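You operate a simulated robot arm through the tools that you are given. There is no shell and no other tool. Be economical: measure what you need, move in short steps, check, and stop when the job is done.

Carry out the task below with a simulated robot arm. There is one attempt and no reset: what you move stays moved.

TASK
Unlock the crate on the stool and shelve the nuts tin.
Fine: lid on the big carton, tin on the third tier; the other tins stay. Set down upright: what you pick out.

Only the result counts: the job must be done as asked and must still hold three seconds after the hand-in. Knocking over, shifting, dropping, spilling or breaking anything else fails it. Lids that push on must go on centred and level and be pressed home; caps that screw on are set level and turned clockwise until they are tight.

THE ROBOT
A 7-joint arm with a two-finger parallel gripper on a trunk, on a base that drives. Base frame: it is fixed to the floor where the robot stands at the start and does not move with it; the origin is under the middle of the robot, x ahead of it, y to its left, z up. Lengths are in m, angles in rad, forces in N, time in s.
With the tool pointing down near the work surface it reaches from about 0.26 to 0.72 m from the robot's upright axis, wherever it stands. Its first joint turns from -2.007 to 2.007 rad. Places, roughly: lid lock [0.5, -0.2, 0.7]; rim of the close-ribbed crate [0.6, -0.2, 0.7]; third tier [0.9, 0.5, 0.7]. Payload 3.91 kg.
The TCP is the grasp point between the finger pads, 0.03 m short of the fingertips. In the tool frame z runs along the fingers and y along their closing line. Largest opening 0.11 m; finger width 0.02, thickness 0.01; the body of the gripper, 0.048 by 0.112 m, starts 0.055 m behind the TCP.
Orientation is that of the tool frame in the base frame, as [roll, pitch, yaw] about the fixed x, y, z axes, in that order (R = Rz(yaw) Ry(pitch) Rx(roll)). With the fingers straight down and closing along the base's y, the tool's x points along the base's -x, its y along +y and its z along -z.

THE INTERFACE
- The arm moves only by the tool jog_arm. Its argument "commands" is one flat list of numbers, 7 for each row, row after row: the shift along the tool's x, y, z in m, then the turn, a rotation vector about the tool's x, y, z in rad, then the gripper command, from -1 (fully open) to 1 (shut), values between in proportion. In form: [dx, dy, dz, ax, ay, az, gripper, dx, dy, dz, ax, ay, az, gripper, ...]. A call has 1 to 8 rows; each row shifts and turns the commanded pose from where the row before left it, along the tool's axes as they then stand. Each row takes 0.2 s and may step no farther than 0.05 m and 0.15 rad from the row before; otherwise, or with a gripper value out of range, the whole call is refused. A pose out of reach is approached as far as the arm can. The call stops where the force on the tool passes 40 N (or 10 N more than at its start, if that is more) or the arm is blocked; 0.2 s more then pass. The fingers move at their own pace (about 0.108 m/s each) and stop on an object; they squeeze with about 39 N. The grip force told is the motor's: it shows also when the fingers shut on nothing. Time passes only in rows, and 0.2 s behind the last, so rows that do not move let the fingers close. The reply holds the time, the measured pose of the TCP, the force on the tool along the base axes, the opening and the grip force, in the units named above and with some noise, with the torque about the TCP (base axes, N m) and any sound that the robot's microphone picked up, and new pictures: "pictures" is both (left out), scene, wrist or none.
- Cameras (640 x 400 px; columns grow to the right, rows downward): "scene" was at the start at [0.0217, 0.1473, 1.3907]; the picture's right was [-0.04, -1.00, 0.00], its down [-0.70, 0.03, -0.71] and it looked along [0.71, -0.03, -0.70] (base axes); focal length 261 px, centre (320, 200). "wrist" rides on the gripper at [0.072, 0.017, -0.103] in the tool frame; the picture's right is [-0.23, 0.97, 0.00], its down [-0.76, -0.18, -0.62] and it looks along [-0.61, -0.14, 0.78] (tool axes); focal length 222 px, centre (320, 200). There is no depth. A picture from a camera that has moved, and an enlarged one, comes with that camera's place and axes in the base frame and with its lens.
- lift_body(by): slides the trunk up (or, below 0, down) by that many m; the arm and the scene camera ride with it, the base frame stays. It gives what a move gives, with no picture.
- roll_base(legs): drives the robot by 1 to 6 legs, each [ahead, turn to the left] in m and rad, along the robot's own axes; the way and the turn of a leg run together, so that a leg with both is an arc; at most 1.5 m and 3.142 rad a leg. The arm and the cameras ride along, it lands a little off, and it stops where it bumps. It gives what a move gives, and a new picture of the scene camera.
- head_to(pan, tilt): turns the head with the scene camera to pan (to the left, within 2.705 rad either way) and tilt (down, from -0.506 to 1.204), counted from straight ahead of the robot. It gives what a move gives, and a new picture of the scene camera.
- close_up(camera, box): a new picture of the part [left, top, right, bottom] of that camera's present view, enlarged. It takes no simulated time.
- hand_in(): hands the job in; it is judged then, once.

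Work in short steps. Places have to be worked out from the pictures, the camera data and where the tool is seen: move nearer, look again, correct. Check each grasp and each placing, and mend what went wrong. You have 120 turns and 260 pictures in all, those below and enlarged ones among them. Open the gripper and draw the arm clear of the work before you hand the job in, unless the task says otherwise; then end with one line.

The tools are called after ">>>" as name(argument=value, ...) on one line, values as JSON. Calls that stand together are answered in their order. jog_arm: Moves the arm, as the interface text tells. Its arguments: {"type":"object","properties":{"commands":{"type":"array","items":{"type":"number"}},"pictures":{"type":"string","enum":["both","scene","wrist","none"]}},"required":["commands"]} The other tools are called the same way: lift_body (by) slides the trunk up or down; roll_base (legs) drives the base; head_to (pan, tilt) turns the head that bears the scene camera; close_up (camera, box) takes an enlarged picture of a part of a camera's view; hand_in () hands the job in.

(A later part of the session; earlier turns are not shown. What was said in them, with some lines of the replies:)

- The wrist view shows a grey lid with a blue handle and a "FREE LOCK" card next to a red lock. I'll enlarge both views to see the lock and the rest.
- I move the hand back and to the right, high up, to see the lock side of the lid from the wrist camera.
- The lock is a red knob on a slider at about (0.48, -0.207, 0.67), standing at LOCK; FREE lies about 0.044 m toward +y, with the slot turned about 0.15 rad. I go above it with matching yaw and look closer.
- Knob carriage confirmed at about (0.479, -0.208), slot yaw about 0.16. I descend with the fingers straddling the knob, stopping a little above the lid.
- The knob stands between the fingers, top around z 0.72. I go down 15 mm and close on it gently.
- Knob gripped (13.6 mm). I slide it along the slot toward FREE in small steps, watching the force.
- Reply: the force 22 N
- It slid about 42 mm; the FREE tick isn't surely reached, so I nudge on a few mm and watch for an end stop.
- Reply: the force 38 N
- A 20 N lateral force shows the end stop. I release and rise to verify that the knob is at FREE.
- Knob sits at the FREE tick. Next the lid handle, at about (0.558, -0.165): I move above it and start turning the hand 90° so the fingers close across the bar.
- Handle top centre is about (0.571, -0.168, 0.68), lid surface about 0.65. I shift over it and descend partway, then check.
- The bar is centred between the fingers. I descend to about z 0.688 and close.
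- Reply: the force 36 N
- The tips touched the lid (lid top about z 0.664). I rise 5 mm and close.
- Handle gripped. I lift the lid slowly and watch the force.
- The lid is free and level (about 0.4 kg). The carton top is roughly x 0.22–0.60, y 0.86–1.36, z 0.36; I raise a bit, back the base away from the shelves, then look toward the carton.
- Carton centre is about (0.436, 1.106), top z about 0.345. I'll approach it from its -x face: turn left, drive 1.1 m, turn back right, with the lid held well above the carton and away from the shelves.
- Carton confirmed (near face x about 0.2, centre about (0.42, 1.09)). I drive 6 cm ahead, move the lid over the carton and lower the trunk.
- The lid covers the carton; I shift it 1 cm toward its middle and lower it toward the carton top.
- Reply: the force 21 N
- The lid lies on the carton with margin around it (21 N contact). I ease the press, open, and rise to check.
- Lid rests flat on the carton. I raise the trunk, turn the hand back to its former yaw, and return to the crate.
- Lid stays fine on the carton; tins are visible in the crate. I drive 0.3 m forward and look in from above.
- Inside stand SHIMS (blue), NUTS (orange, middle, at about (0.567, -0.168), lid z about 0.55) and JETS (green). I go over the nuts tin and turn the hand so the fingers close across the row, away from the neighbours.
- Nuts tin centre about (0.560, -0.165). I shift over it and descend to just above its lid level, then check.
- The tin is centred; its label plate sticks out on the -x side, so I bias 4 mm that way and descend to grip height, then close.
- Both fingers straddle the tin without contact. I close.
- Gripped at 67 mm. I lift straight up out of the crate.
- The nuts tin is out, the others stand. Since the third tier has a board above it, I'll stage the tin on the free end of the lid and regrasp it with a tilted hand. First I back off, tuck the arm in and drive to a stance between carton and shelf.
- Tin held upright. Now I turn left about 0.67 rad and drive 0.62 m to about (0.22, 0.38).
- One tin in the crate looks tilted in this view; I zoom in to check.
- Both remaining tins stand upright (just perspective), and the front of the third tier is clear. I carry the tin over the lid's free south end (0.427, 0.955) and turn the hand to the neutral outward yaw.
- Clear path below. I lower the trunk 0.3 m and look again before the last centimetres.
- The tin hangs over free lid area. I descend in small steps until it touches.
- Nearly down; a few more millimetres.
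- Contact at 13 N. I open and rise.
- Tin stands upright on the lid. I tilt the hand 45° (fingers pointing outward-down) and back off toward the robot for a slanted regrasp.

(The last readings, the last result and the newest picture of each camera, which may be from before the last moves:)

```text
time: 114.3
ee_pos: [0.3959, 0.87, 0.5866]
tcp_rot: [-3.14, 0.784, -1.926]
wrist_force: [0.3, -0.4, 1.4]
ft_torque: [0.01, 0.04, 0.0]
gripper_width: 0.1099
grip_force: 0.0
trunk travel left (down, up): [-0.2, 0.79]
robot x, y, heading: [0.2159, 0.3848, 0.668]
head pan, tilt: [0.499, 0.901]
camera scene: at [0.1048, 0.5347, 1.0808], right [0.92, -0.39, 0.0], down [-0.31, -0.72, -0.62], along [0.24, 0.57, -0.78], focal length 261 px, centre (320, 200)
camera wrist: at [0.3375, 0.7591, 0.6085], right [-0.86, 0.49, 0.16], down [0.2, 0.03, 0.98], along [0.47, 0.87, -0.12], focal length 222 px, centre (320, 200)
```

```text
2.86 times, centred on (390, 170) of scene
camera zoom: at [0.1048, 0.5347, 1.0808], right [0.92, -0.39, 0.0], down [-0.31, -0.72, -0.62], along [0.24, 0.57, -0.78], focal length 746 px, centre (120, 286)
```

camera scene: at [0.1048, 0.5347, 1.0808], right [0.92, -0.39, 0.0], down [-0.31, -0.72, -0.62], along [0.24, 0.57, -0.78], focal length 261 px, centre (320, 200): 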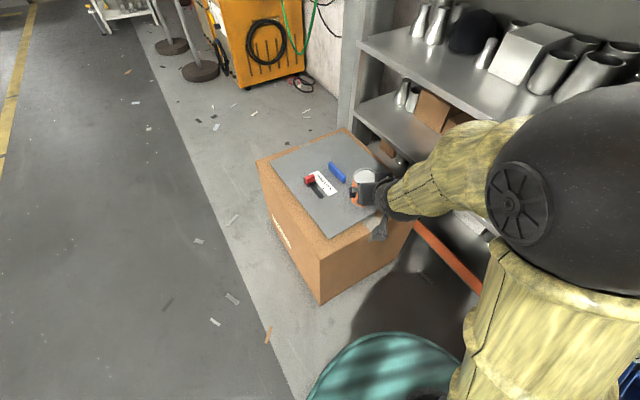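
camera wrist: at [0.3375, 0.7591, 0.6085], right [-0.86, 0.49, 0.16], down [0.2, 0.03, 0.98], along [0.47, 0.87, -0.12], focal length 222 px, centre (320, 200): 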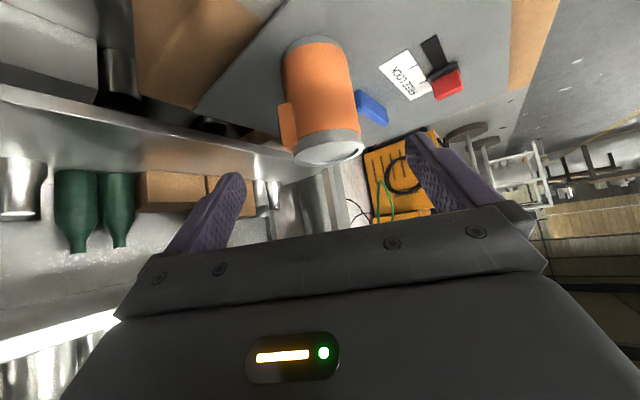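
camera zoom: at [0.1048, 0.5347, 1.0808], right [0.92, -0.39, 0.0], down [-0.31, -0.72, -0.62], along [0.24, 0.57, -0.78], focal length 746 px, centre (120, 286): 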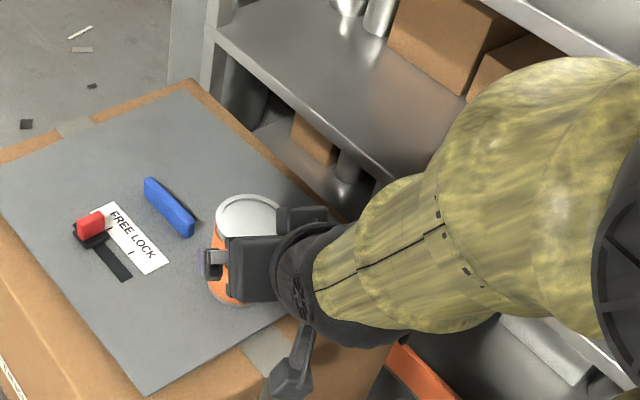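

The tin is centred between the fingers. I advance 8 cm along the tool axis and check.

>>> jog_arm(commands=[0, 0, 0.04, 0, 0, 0, -1, 0, 0, 0.04, 0, 0, 0, -1, 0, 0, 0, 0, 0, 0, -1], pictures="both")

>>> close_up(camera="wrist", box=[180, 30, 500, 230])

```text
time: 115.1
ee_pos: [0.4161, 0.9215, 0.5287]
tcp_rot: [3.141, 0.785, -1.926]
wrist_force: [0.1, -0.6, 0.1]
ft_torque: [0.04, -0.01, 0.01]
gripper_width: 0.11
grip_force: 0.0
trunk travel left (down, up): [-0.2, 0.79]
robot x, y, heading: [0.2183, 0.3829, 0.666]
head pan, tilt: [0.499, 0.901]
camera scene: at [0.1048, 0.5346, 1.0808], right [0.92, -0.39, 0.0], down [-0.31, -0.72, -0.62], along [0.24, 0.57, -0.78], focal length 261 px, centre (320, 200)
camera wrist: at [0.3575, 0.8119, 0.5517], right [-0.86, 0.49, 0.16], down [0.2, 0.03, 0.98], along [0.47, 0.87, -0.12], focal length 222 px, centre (320, 200)
```

scene: 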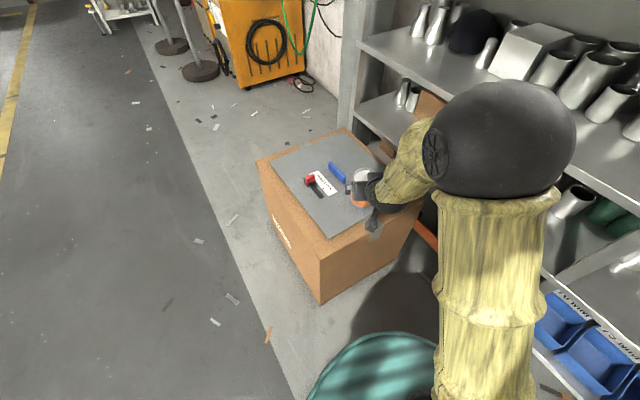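
wrist: 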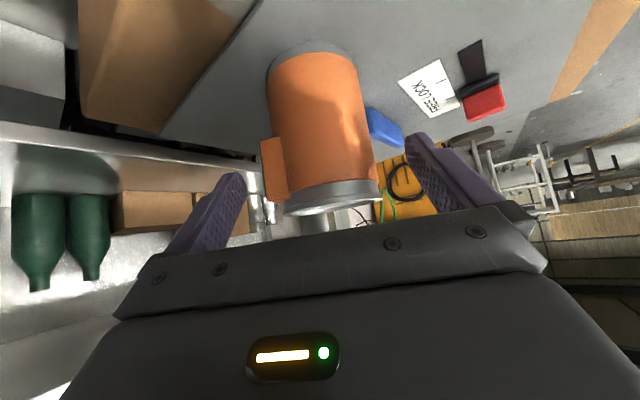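

```text
2.00 times, centred on (340, 130) of wrist
camera zoom: at [0.3575, 0.8119, 0.5517], right [-0.86, 0.49, 0.16], down [0.2, 0.03, 0.98], along [0.47, 0.87, -0.12], focal length 444 px, centre (280, 340)
```

zoom: 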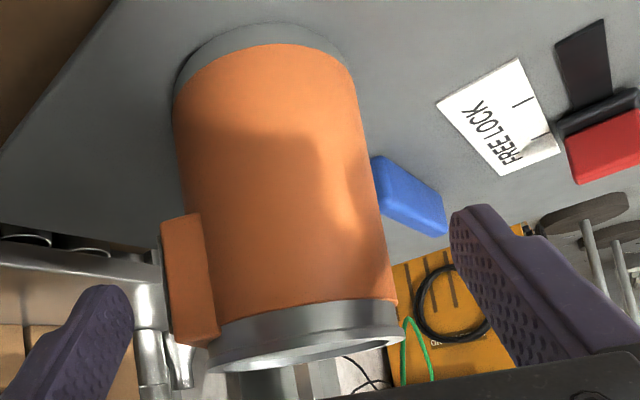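

Still centred. I advance the remaining 36 mm and close.

>>> jog_arm(commands=[0, 0, 0.02, 0, 0, 0, -1, 0, 0, 0.016, 0, 0, 0, -1, 0, 0, 0, 0, 0, 0, -1], pictures="wrist")

>>> close_up(camera="scene", box=[300, 100, 480, 240])

```text
time: 115.9
ee_pos: [0.4239, 0.9467, 0.5062]
tcp_rot: [-3.141, 0.785, -1.924]
wrist_force: [-0.1, -0.1, -0.2]
ft_torque: [0.0, 0.01, 0.01]
gripper_width: 0.1097
grip_force: 0.0
trunk travel left (down, up): [-0.2, 0.79]
robot x, y, heading: [0.2203, 0.3848, 0.667]
head pan, tilt: [0.499, 0.901]
camera wrist: at [0.3656, 0.8364, 0.5277], right [-0.86, 0.49, 0.16], down [0.2, 0.03, 0.98], along [0.47, 0.87, -0.12], focal length 222 px, centre (320, 200)
```

wrist: 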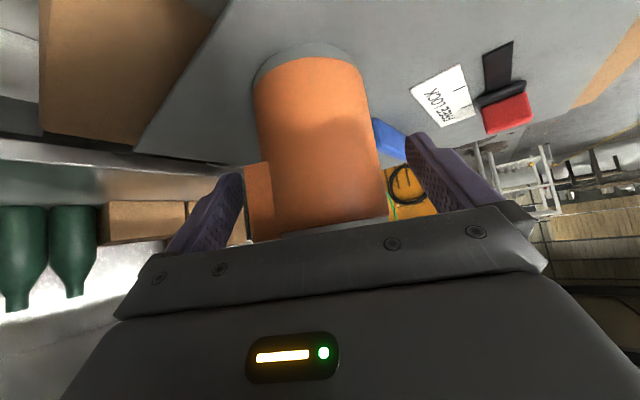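

```text
2.86 times, centred on (390, 170) of scene
camera zoom: at [0.1048, 0.5346, 1.0808], right [0.92, -0.39, 0.0], down [-0.31, -0.72, -0.62], along [0.24, 0.57, -0.78], focal length 746 px, centre (120, 286)
```

zoom: 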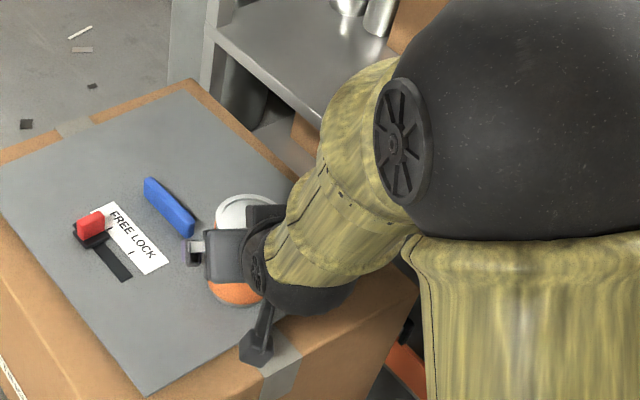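

Aligned with the earlier grip centre. I close.

>>> jog_arm(commands=[0, 0, 0, 0, 0, 0, 1, 0, 0, 0, 0, 0, 0, 1, 0, 0, 0, 0, 0, 0, 1], pictures="wrist")

```text
time: 116.7
ee_pos: [0.4245, 0.9478, 0.5055]
tcp_rot: [-3.141, 0.788, -1.924]
wrist_force: [-1.1, 0.1, 0.0]
ft_torque: [0.08, -0.01, 0.06]
gripper_width: 0.067
grip_force: 39.0
trunk travel left (down, up): [-0.2, 0.79]
robot x, y, heading: [0.2164, 0.3829, 0.666]
head pan, tilt: [0.499, 0.901]
camera wrist: at [0.3655, 0.8363, 0.5277], right [-0.86, 0.49, 0.16], down [0.2, 0.03, 0.98], along [0.47, 0.87, -0.12], focal length 222 px, centre (320, 200)
```

wrist: 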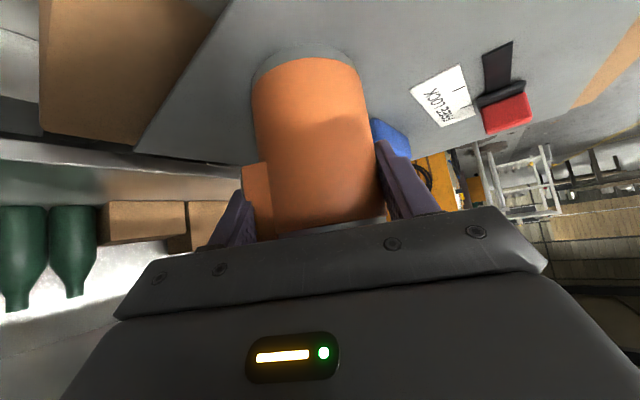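

Gripped at 67 mm. I lift 4 cm straight up and check that the tin hangs true.

>>> jog_arm(commands=[-0.005, 0, -0.005, 0, 0, 0, 1, -0.01, 0, -0.01, 0, 0, 0, 1, -0.014, 0, -0.014, 0, 0, 0, 1, 0, 0, 0, 0, 0, 0, 1], pictures="both")

>>> close_up(camera="scene", box=[260, 100, 440, 240])

```text
time: 117.7
ee_pos: [0.4237, 0.947, 0.5459]
tcp_rot: [3.141, 0.783, -1.926]
wrist_force: [0.0, 0.4, -4.4]
ft_torque: [-0.04, 0.02, 0.02]
gripper_width: 0.0673
grip_force: 39.2
trunk travel left (down, up): [-0.2, 0.79]
robot x, y, heading: [0.2185, 0.3813, 0.668]
head pan, tilt: [0.499, 0.901]
camera scene: at [0.1049, 0.5349, 1.0808], right [0.92, -0.39, 0.0], down [-0.31, -0.72, -0.62], along [0.24, 0.57, -0.78], focal length 261 px, centre (320, 200)
camera wrist: at [0.3653, 0.8356, 0.5685], right [-0.86, 0.49, 0.16], down [0.2, 0.03, 0.98], along [0.47, 0.87, -0.13], focal length 222 px, centre (320, 200)
```

scene: 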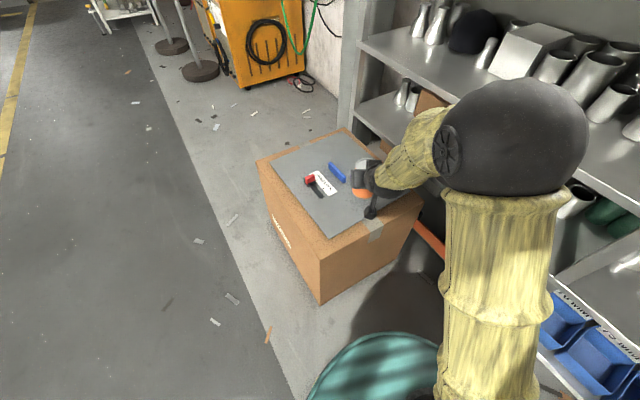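
wrist: 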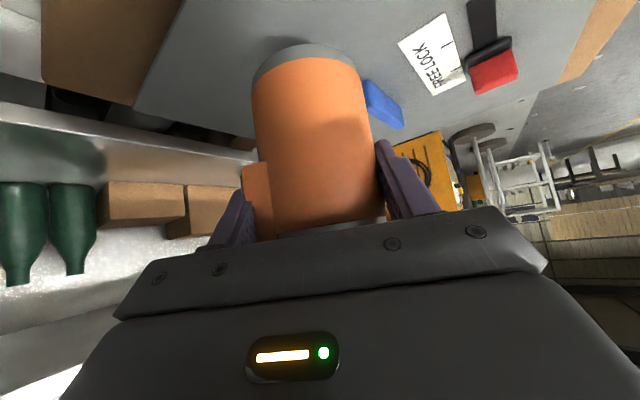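

```text
2.86 times, centred on (350, 170) of scene
camera zoom: at [0.1049, 0.5349, 1.0808], right [0.92, -0.39, 0.0], down [-0.31, -0.72, -0.62], along [0.24, 0.57, -0.78], focal length 746 px, centre (234, 286)
```

zoom: 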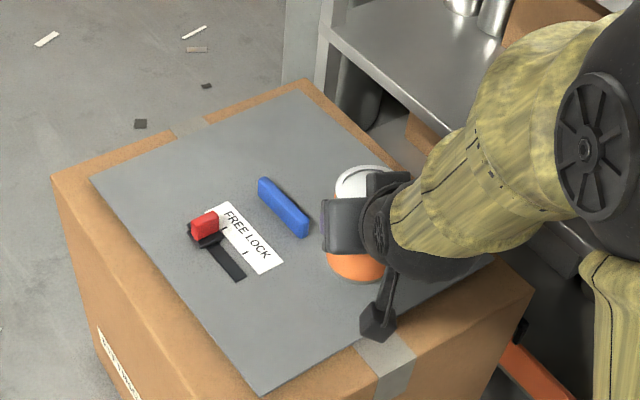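

Tin secure and the lid unmoved. I raise the trunk 0.23 m, draw the arm in 13 cm, and turn the base right 1.217 rad so the hand faces the shelf.

>>> lift_body(by=0.23)

>>> jog_arm(commands=[0.023, 0, -0.023, 0, 0, 0, 1, 0.023, 0, -0.023, 0, 0, 0, 1, 0.023, 0, -0.023, 0, 0, 0, 1, 0.023, 0, -0.023, 0, 0, 0, 1], pictures="scene")

```text
time: 120.1
ee_pos: [0.4253, 0.9463, 0.7761]
tcp_rot: [-3.141, 0.783, -1.926]
wrist_force: [0.8, -0.3, -4.7]
ft_torque: [-0.01, -0.01, 0.03]
gripper_width: 0.0673
grip_force: 38.6
trunk travel left (down, up): [-0.43, 0.56]
robot x, y, heading: [0.2214, 0.3845, 0.666]
head pan, tilt: [0.499, 0.901]
```

```text
time: 121.1
ee_pos: [0.38, 0.8245, 0.7757]
tcp_rot: [3.14, 0.786, -1.927]
wrist_force: [0.6, 0.6, -5.7]
ft_torque: [-0.02, -0.01, 0.03]
gripper_width: 0.0672
grip_force: 38.6
trunk travel left (down, up): [-0.43, 0.56]
robot x, y, heading: [0.2164, 0.3868, 0.667]
head pan, tilt: [0.499, 0.901]
camera scene: at [0.1049, 0.535, 1.3108], right [0.92, -0.39, 0.0], down [-0.31, -0.72, -0.62], along [0.24, 0.57, -0.78], focal length 261 px, centre (320, 200)
```

scene: 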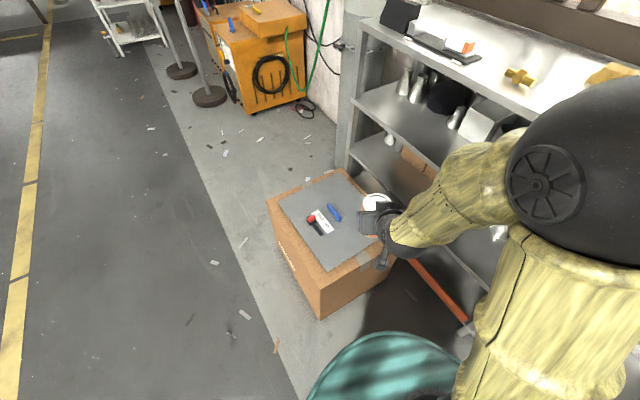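

Everything is clear; I turn the base and look at the shelf.

>>> roll_base(legs=[[0, -1.215]])

>>> head_to(pan=0.75, tilt=0.6)

>>> jog_arm(commands=[0, 0, 0, 0, 0, 0, 1], pictures="wrist")

```text
time: 125.9
ee_pos: [0.6864, 0.386, 0.7752]
tcp_rot: [3.139, 0.785, -3.141]
wrist_force: [-0.3, 0.1, -4.3]
ft_torque: [0.02, 0.06, -0.01]
gripper_width: 0.0669
grip_force: 39.0
trunk travel left (down, up): [-0.43, 0.56]
robot x, y, heading: [0.2146, 0.3833, -0.544]
head pan, tilt: [0.499, 0.901]
camera scene: at [0.3212, 0.5403, 1.3108], right [-0.05, -1.0, 0.0], down [-0.78, 0.04, -0.62], along [0.62, -0.03, -0.78], focal length 261 px, centre (320, 200)
```

scene: 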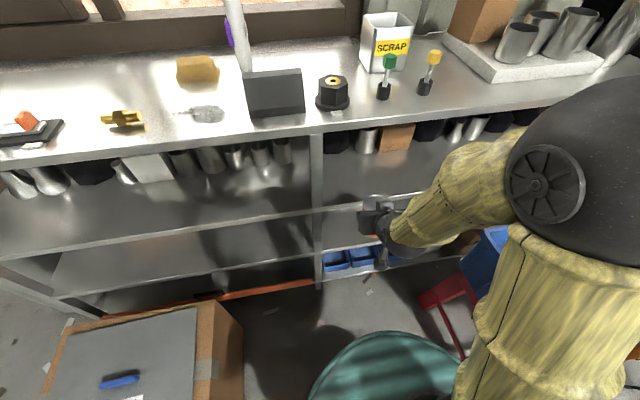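

```text
time: 126.7
ee_pos: [0.6862, 0.3852, 0.7762]
tcp_rot: [-3.141, 0.782, -3.141]
wrist_force: [0.3, -0.3, -3.5]
ft_torque: [0.01, 0.05, 0.02]
gripper_width: 0.0668
grip_force: 38.5
trunk travel left (down, up): [-0.43, 0.56]
robot x, y, heading: [0.2172, 0.3855, -0.547]
head pan, tilt: [0.75, 0.6]
camera scene: at [0.3324, 0.5618, 1.3355], right [0.2, -0.98, 0.0], down [-0.55, -0.11, -0.82], along [0.81, 0.17, -0.57], focal length 261 px, centre (320, 200)
```

scene: 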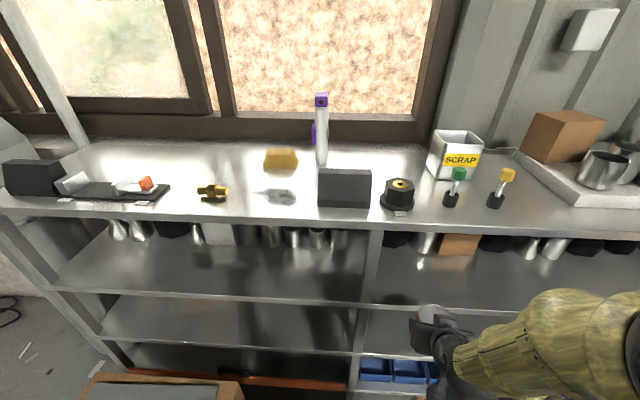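

```text
time: 127.1
ee_pos: [0.687, 0.3852, 0.7763]
tcp_rot: [3.141, 0.783, 3.14]
wrist_force: [0.3, -0.4, -4.9]
ft_torque: [-0.02, 0.06, -0.01]
gripper_width: 0.0669
grip_force: 38.9
trunk travel left (down, up): [-0.43, 0.56]
robot x, y, heading: [0.2167, 0.3826, -0.548]
head pan, tilt: [0.75, 0.6]
camera wrist: at [0.5629, 0.4018, 0.7981], right [0.16, 0.97, 0.16], down [0.1, -0.18, 0.98], along [0.98, -0.14, -0.13], focal length 222 px, centre (320, 200)
```

wrist: 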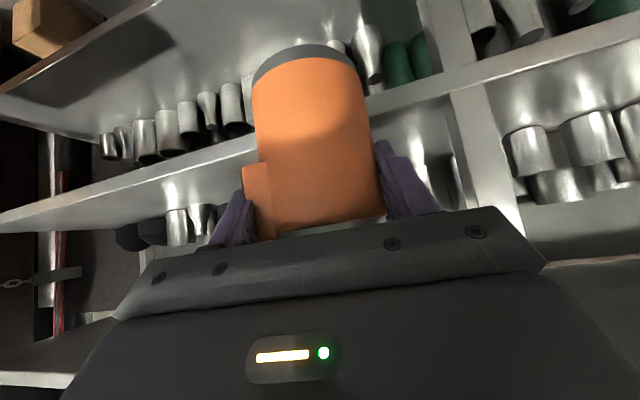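

I zoom on the wrist view and the scene view to measure the tier edge.

>>> close_up(camera="wrist", box=[0, 100, 320, 300])

>>> close_up(camera="scene", box=[340, 200, 580, 400])

```text
2.00 times, centred on (160, 200) of wrist
camera zoom: at [0.5629, 0.4018, 0.7981], right [0.16, 0.97, 0.16], down [0.1, -0.18, 0.98], along [0.98, -0.14, -0.13], focal length 444 px, centre (640, 200)
```

zoom: 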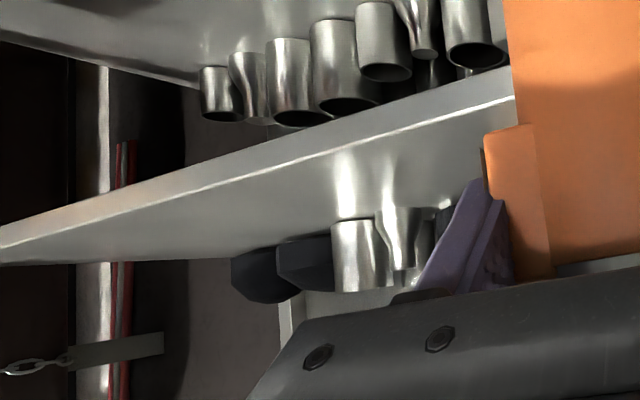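

```text
2.00 times, centred on (460, 300) of scene
camera zoom: at [0.3324, 0.5618, 1.3356], right [0.2, -0.98, 0.0], down [-0.55, -0.11, -0.82], along [0.81, 0.17, -0.57], focal length 522 px, centre (40, 0)
```

zoom: 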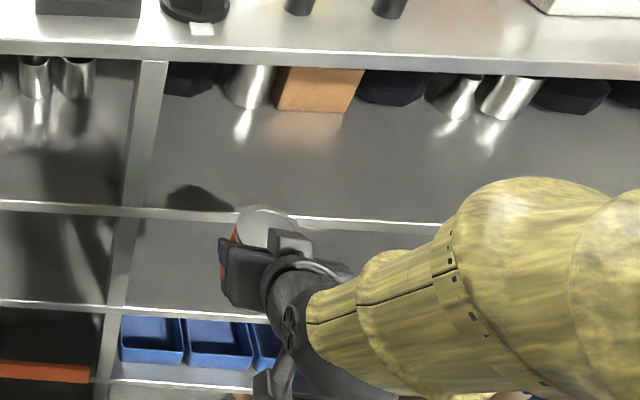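

The tier's front edge is at about x 0.80 and z 0.67–0.69, with the standing goods behind x 1.03. I raise 2 cm, advance 8 cm and look again.

>>> jog_arm(commands=[-0.0141, 0, -0.0141, 0, 0, 0, 1, -0.0283, 0, 0.0283, 0, 0, 0, 1, -0.0283, 0, 0.0283, 0, 0, 0, 1], pictures="both")

>>> close_up(camera="scene", box=[340, 200, 580, 400])

>>> close_up(camera="wrist", box=[160, 20, 480, 220])

```text
time: 127.9
ee_pos: [0.7677, 0.3846, 0.7947]
tcp_rot: [3.142, 0.784, -3.141]
wrist_force: [-0.7, -0.2, -4.4]
ft_torque: [0.05, 0.06, 0.03]
gripper_width: 0.0669
grip_force: 38.9
trunk travel left (down, up): [-0.43, 0.56]
robot x, y, heading: [0.2231, 0.3834, -0.549]
head pan, tilt: [0.75, 0.6]
camera scene: at [0.3326, 0.5617, 1.3355], right [0.2, -0.98, 0.0], down [-0.55, -0.11, -0.82], along [0.81, 0.17, -0.57], focal length 261 px, centre (320, 200)
camera wrist: at [0.644, 0.4016, 0.8173], right [0.16, 0.97, 0.16], down [0.1, -0.18, 0.98], along [0.98, -0.14, -0.13], focal length 222 px, centre (320, 200)
```

scene: 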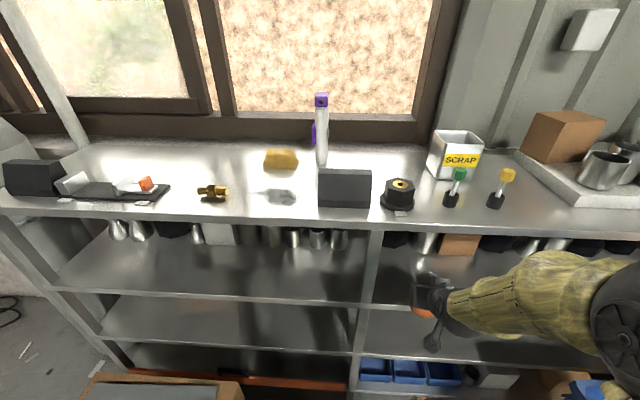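
wrist: 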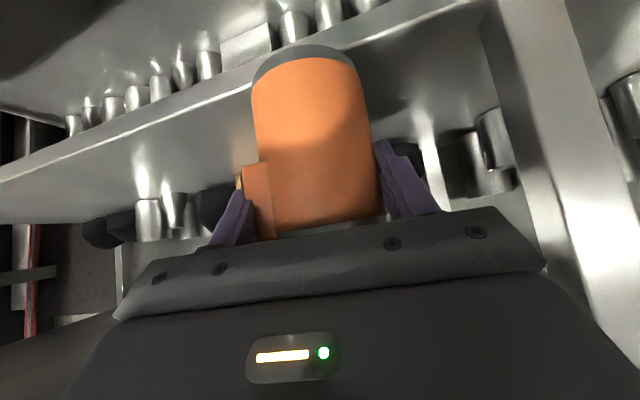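

```text
2.00 times, centred on (460, 300) of scene
camera zoom: at [0.3326, 0.5617, 1.3355], right [0.2, -0.98, 0.0], down [-0.55, -0.11, -0.82], along [0.81, 0.17, -0.57], focal length 522 px, centre (40, 0)
```

zoom: 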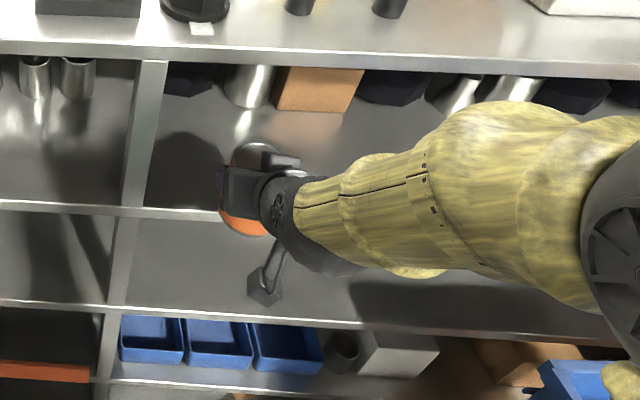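

```text
2.00 times, centred on (320, 120) of wrist
camera zoom: at [0.644, 0.4016, 0.8173], right [0.16, 0.97, 0.16], down [0.1, -0.18, 0.98], along [0.98, -0.14, -0.13], focal length 444 px, centre (320, 360)
```

zoom: 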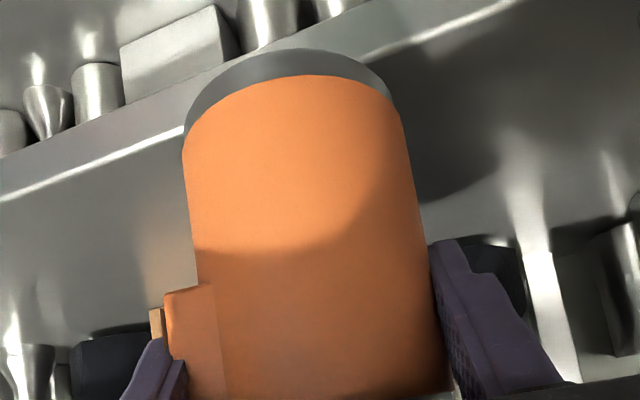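

Triangulating from the two wrist positions puts the tier edge at x 0.812, z 0.69, so the tin's bottom is about 3 cm above it. I advance another 5 cm and check elbow clearance to the top board.

>>> jog_arm(commands=[-0.0177, 0, 0.0177, 0, 0, 0, 1, -0.0177, 0, 0.0177, 0, 0, 0, 1], pictures="both")

>>> head_to(pan=0.3, tilt=0.7)

```text
time: 128.5
ee_pos: [0.8161, 0.3848, 0.7944]
tcp_rot: [-3.14, 0.783, 3.141]
wrist_force: [-0.8, 0.4, -4.1]
ft_torque: [0.01, 0.05, 0.0]
gripper_width: 0.0671
grip_force: 38.9
trunk travel left (down, up): [-0.43, 0.56]
robot x, y, heading: [0.2163, 0.3847, -0.55]
head pan, tilt: [0.75, 0.6]
camera scene: at [0.3326, 0.5618, 1.3355], right [0.2, -0.98, 0.0], down [-0.55, -0.11, -0.82], along [0.81, 0.17, -0.57], focal length 261 px, centre (320, 200)
camera wrist: at [0.6931, 0.4021, 0.8169], right [0.16, 0.97, 0.16], down [0.1, -0.18, 0.98], along [0.98, -0.14, -0.13], focal length 222 px, centre (320, 200)
```

scene: 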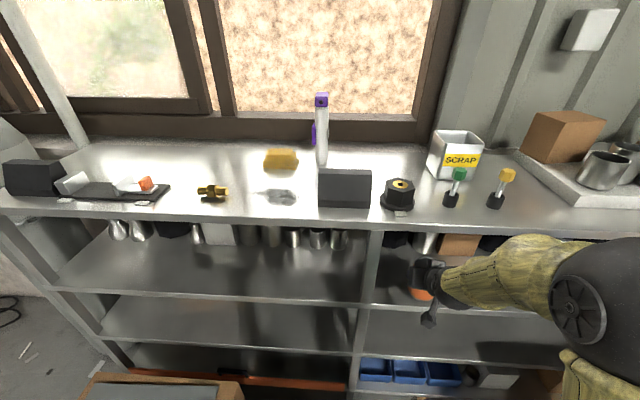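
wrist: 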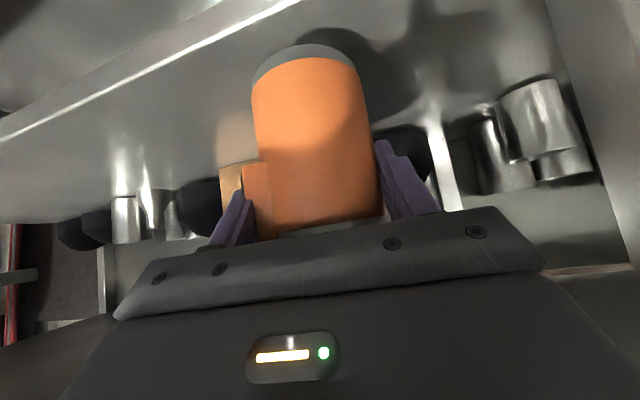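

```text
time: 129.4
ee_pos: [0.8154, 0.3859, 0.7959]
tcp_rot: [3.141, 0.783, -3.141]
wrist_force: [0.1, 0.1, -4.6]
ft_torque: [-0.06, 0.04, 0.01]
gripper_width: 0.0668
grip_force: 39.1
trunk travel left (down, up): [-0.43, 0.56]
robot x, y, heading: [0.2167, 0.3843, -0.54]
head pan, tilt: [0.3, 0.7]
camera scene: at [0.3283, 0.5232, 1.3269], right [-0.24, -0.97, 0.0], down [-0.62, 0.16, -0.76], along [0.74, -0.19, -0.64], focal length 261 px, centre (320, 200)
```

scene: 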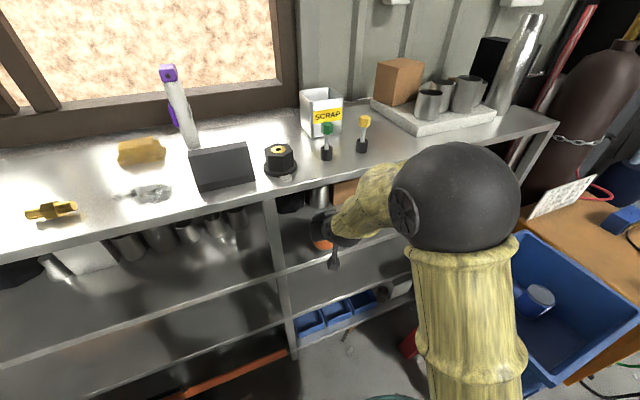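

Elbow is well in front of the board; the wrist is the tightest spot. I lower 1.8 cm first (bottom still above the tier), then advance 4 cm.

>>> jog_arm(commands=[0.0127, 0, 0.0127, 0, 0, 0, 1, -0.0141, 0, 0.0141, 0, 0, 0, 1, -0.0141, 0, 0.0141, 0, 0, 0, 1, 0, 0, 0, 0, 0, 0, 1], pictures="both")

>>> close_up(camera="scene", box=[260, 150, 440, 290])

>>> close_up(camera="wrist", box=[160, 20, 480, 220])

```text
time: 130.4
ee_pos: [0.8568, 0.3859, 0.7764]
tcp_rot: [3.141, 0.784, -3.141]
wrist_force: [0.4, 0.5, -4.6]
ft_torque: [0.01, 0.02, 0.0]
gripper_width: 0.0669
grip_force: 39.1
trunk travel left (down, up): [-0.43, 0.56]
robot x, y, heading: [0.2186, 0.3836, -0.551]
head pan, tilt: [0.3, 0.7]
camera scene: at [0.3285, 0.5232, 1.3269], right [-0.24, -0.97, 0.0], down [-0.62, 0.16, -0.76], along [0.74, -0.19, -0.64], focal length 261 px, centre (320, 200)
camera wrist: at [0.7325, 0.4016, 0.7986], right [0.16, 0.97, 0.16], down [0.1, -0.18, 0.98], along [0.98, -0.14, -0.13], focal length 222 px, centre (320, 200)
```

scene: 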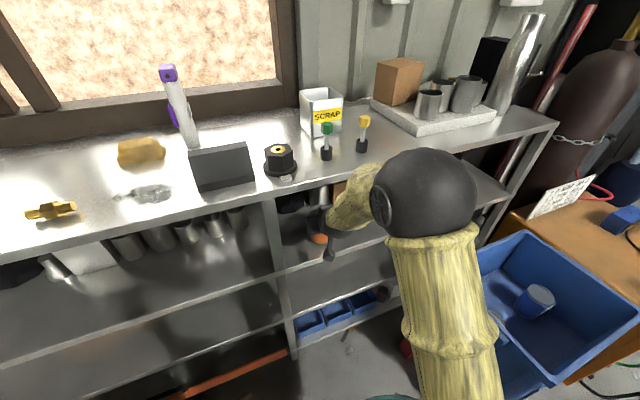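
wrist: 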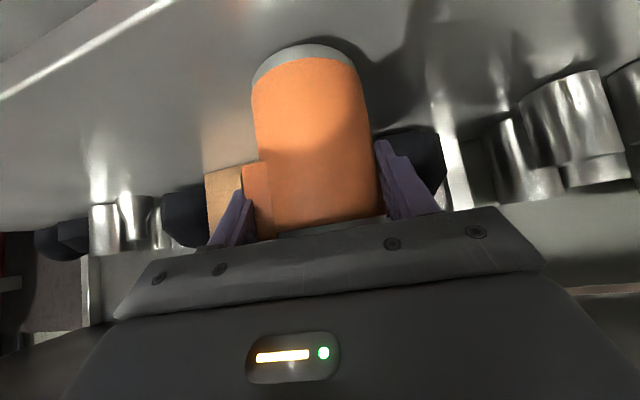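

```text
2.86 times, centred on (350, 220) of scene
camera zoom: at [0.3285, 0.5232, 1.3269], right [-0.24, -0.97, 0.0], down [-0.62, 0.16, -0.76], along [0.74, -0.19, -0.64], focal length 746 px, centre (234, 143)
```

zoom: 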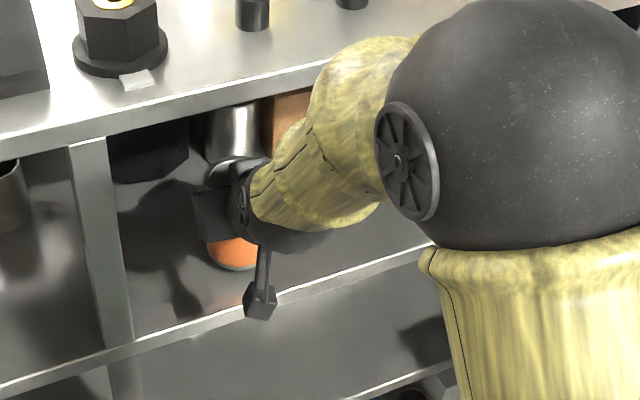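

```text
2.00 times, centred on (320, 120) of wrist
camera zoom: at [0.7325, 0.4016, 0.7986], right [0.16, 0.97, 0.16], down [0.1, -0.18, 0.98], along [0.98, -0.14, -0.13], focal length 444 px, centre (320, 360)
```

zoom: 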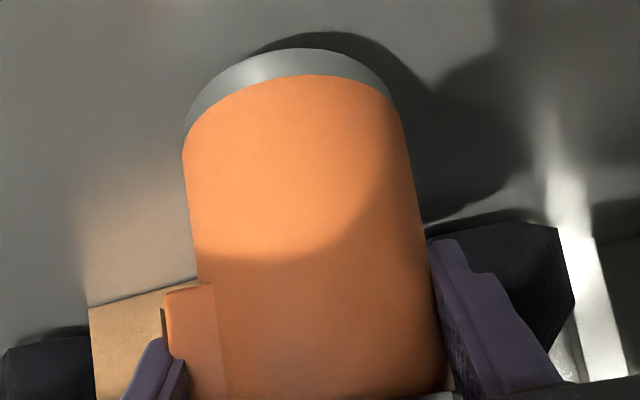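

The tin is over the tier, with about 18 mm margin from the edge. I lower in small steps to contact.

>>> jog_arm(commands=[0.0028, 0, 0.0028, 0, 0, 0, 1, 0.0028, 0, 0.0028, 0, 0, 0, 1, 0.0021, 0, 0.0021, 0, 0, 0, 1, 0, 0, 0, 0, 0, 0, 1], pictures="none")

```text
time: 131.4
ee_pos: [0.8585, 0.3858, 0.7657]
tcp_rot: [-3.14, 0.784, 3.141]
wrist_force: [0.1, -0.9, -4.8]
ft_torque: [0.01, 0.08, 0.01]
gripper_width: 0.067
grip_force: 39.1
trunk travel left (down, up): [-0.43, 0.56]
robot x, y, heading: [0.2177, 0.3841, -0.548]
head pan, tilt: [0.3, 0.7]
```

>>> jog_arm(commands=[0.0021, 0, 0.0021, 0, 0, 0, 1, 0.0021, 0, 0.0021, 0, 0, 0, 1, 0.0021, 0, 0.0021, 0, 0, 0, 1, 0, 0, 0, 0, 0, 0, 1], pictures="wrist")

>>> close_up(camera="wrist", box=[160, 20, 480, 220])

```text
time: 132.4
ee_pos: [0.857, 0.3848, 0.7612]
tcp_rot: [3.141, 0.792, 3.141]
wrist_force: [-3.0, 2.0, 19.4]
ft_torque: [-0.41, 0.2, -0.27]
gripper_width: 0.0671
grip_force: 39.0
trunk travel left (down, up): [-0.43, 0.56]
robot x, y, heading: [0.2149, 0.3819, -0.548]
head pan, tilt: [0.3, 0.7]
camera wrist: at [0.7333, 0.402, 0.7828], right [0.16, 0.97, 0.16], down [0.09, -0.18, 0.98], along [0.98, -0.14, -0.12], focal length 222 px, centre (320, 200)
```

wrist: 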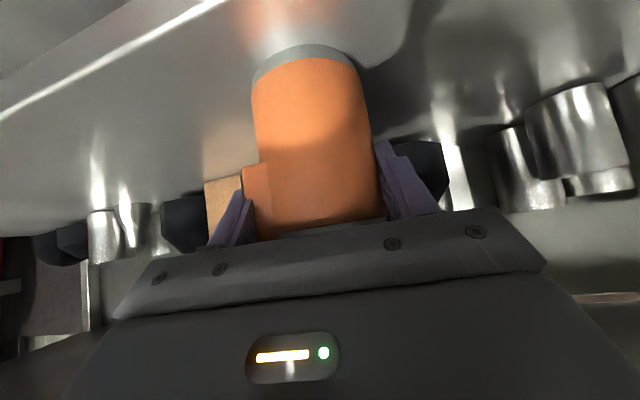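

```text
2.00 times, centred on (320, 120) of wrist
camera zoom: at [0.7333, 0.402, 0.7828], right [0.16, 0.97, 0.16], down [0.09, -0.18, 0.98], along [0.98, -0.14, -0.12], focal length 444 px, centre (320, 360)
```

zoom: 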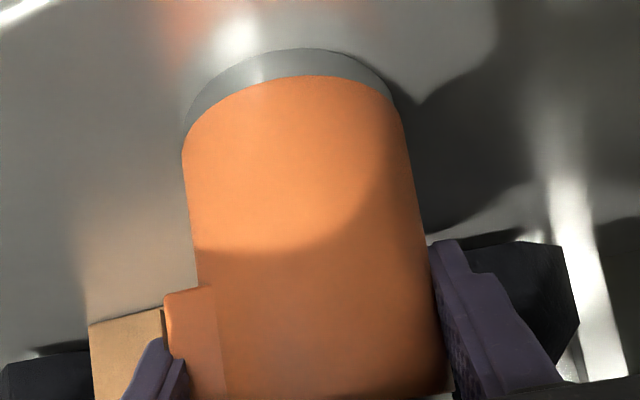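

Contact made. I ease the press, open fully and wait, then withdraw horizontally.

>>> jog_arm(commands=[-0.0018, 0, -0.0018, 0, 0, 0, 1, 0, 0, 0, 0, 0, 0, -1, 0, 0, 0, 0, 0, 0, -1, 0, 0, 0, 0, 0, 0, -1], pictures="wrist")

```text
time: 133.4
ee_pos: [0.8568, 0.3847, 0.7622]
tcp_rot: [3.141, 0.783, -3.14]
wrist_force: [0.2, -0.4, -0.6]
ft_torque: [0.01, 0.01, 0.02]
gripper_width: 0.1098
grip_force: 0.1
trunk travel left (down, up): [-0.43, 0.56]
robot x, y, heading: [0.216, 0.3874, -0.551]
head pan, tilt: [0.3, 0.7]
camera wrist: at [0.7332, 0.4014, 0.783], right [0.16, 0.97, 0.16], down [0.1, -0.18, 0.98], along [0.98, -0.14, -0.13], focal length 222 px, centre (320, 200)
```

wrist: 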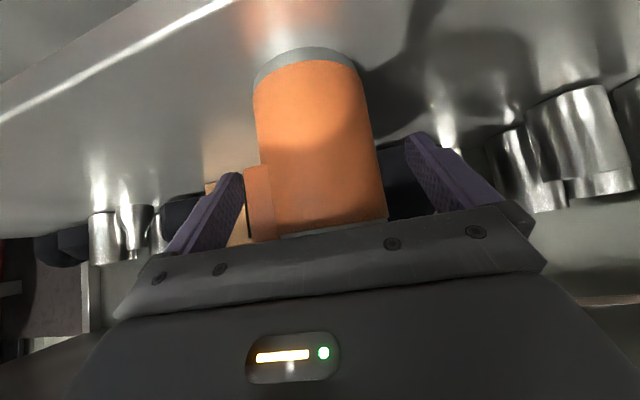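

The tin stands free between open fingers. I withdraw horizontally in short steps.

>>> jog_arm(commands=[0.01, 0, -0.01, 0, 0, 0, -1, 0.0141, 0, -0.0141, 0, 0, 0, -1, 0.02, 0, -0.02, 0, 0, 0, -1, 0.025, 0, -0.025, 0, 0, 0, -1, 0.025, 0, -0.025, 0, 0, 0, -1, 0.025, 0, -0.025, 0, 0, 0, -1], pictures="both")

>>> close_up(camera="wrist", box=[200, 20, 440, 170])

>>> head_to(pan=1.0, tilt=0.8)

```text
time: 134.8
ee_pos: [0.689, 0.3872, 0.7611]
tcp_rot: [-3.141, 0.786, 3.14]
wrist_force: [0.2, 0.0, -1.2]
ft_torque: [-0.01, -0.04, -0.01]
gripper_width: 0.1099
grip_force: 0.0
trunk travel left (down, up): [-0.43, 0.56]
robot x, y, heading: [0.2187, 0.3841, -0.552]
head pan, tilt: [0.3, 0.7]
camera scene: at [0.3279, 0.5232, 1.327], right [-0.25, -0.97, 0.0], down [-0.62, 0.16, -0.76], along [0.74, -0.19, -0.64], focal length 261 px, centre (320, 200)
camera wrist: at [0.5645, 0.4035, 0.7827], right [0.16, 0.97, 0.16], down [0.1, -0.18, 0.98], along [0.98, -0.14, -0.12], focal length 222 px, centre (320, 200)
```

scene: 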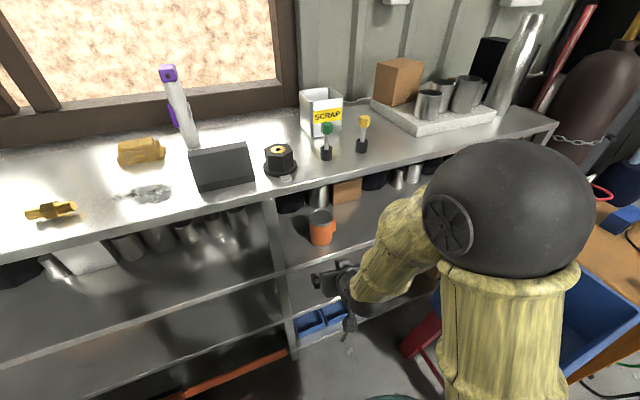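
wrist: 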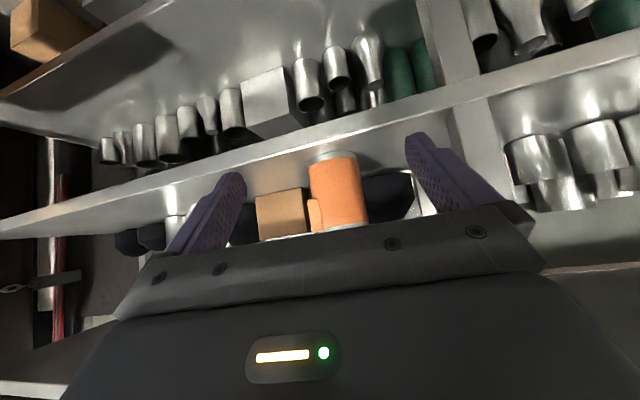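

```text
2.67 times, centred on (320, 95) of wrist
camera zoom: at [0.5645, 0.4035, 0.7827], right [0.16, 0.97, 0.16], down [0.1, -0.18, 0.98], along [0.98, -0.14, -0.12], focal length 592 px, centre (320, 480)
```

zoom: 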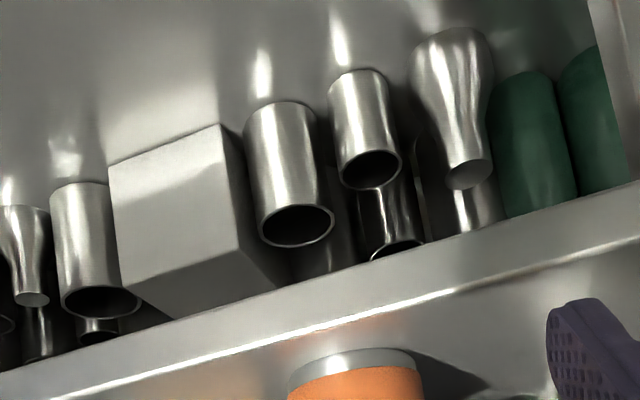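

```text
time: 135.8
ee_pos: [0.6881, 0.3868, 0.7601]
tcp_rot: [-3.141, 0.783, -3.141]
wrist_force: [-0.7, -0.5, 0.0]
ft_torque: [-0.01, 0.0, 0.0]
gripper_width: 0.1099
grip_force: 0.0
trunk travel left (down, up): [-0.43, 0.56]
robot x, y, heading: [0.2149, 0.3831, -0.55]
head pan, tilt: [1.0, 0.799]
camera scene: at [0.3181, 0.5792, 1.3188], right [0.44, -0.9, 0.0], down [-0.65, -0.31, -0.7], along [0.63, 0.3, -0.72], focal length 261 px, centre (320, 200)
```

scene: 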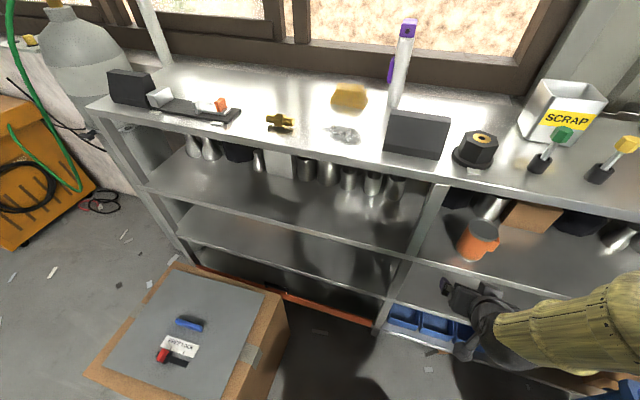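

The nuts tin stands upright on the third tier, the lid lies on the carton, and the gripper is open and clear. I hand in.

>>> hand_in()

```text
The job is handed in.
```

I unlocked the crate, laid its lid flat on the big carton, and stood the nuts tin upright on the third tier; the shims and jets tins stayed in the crate.
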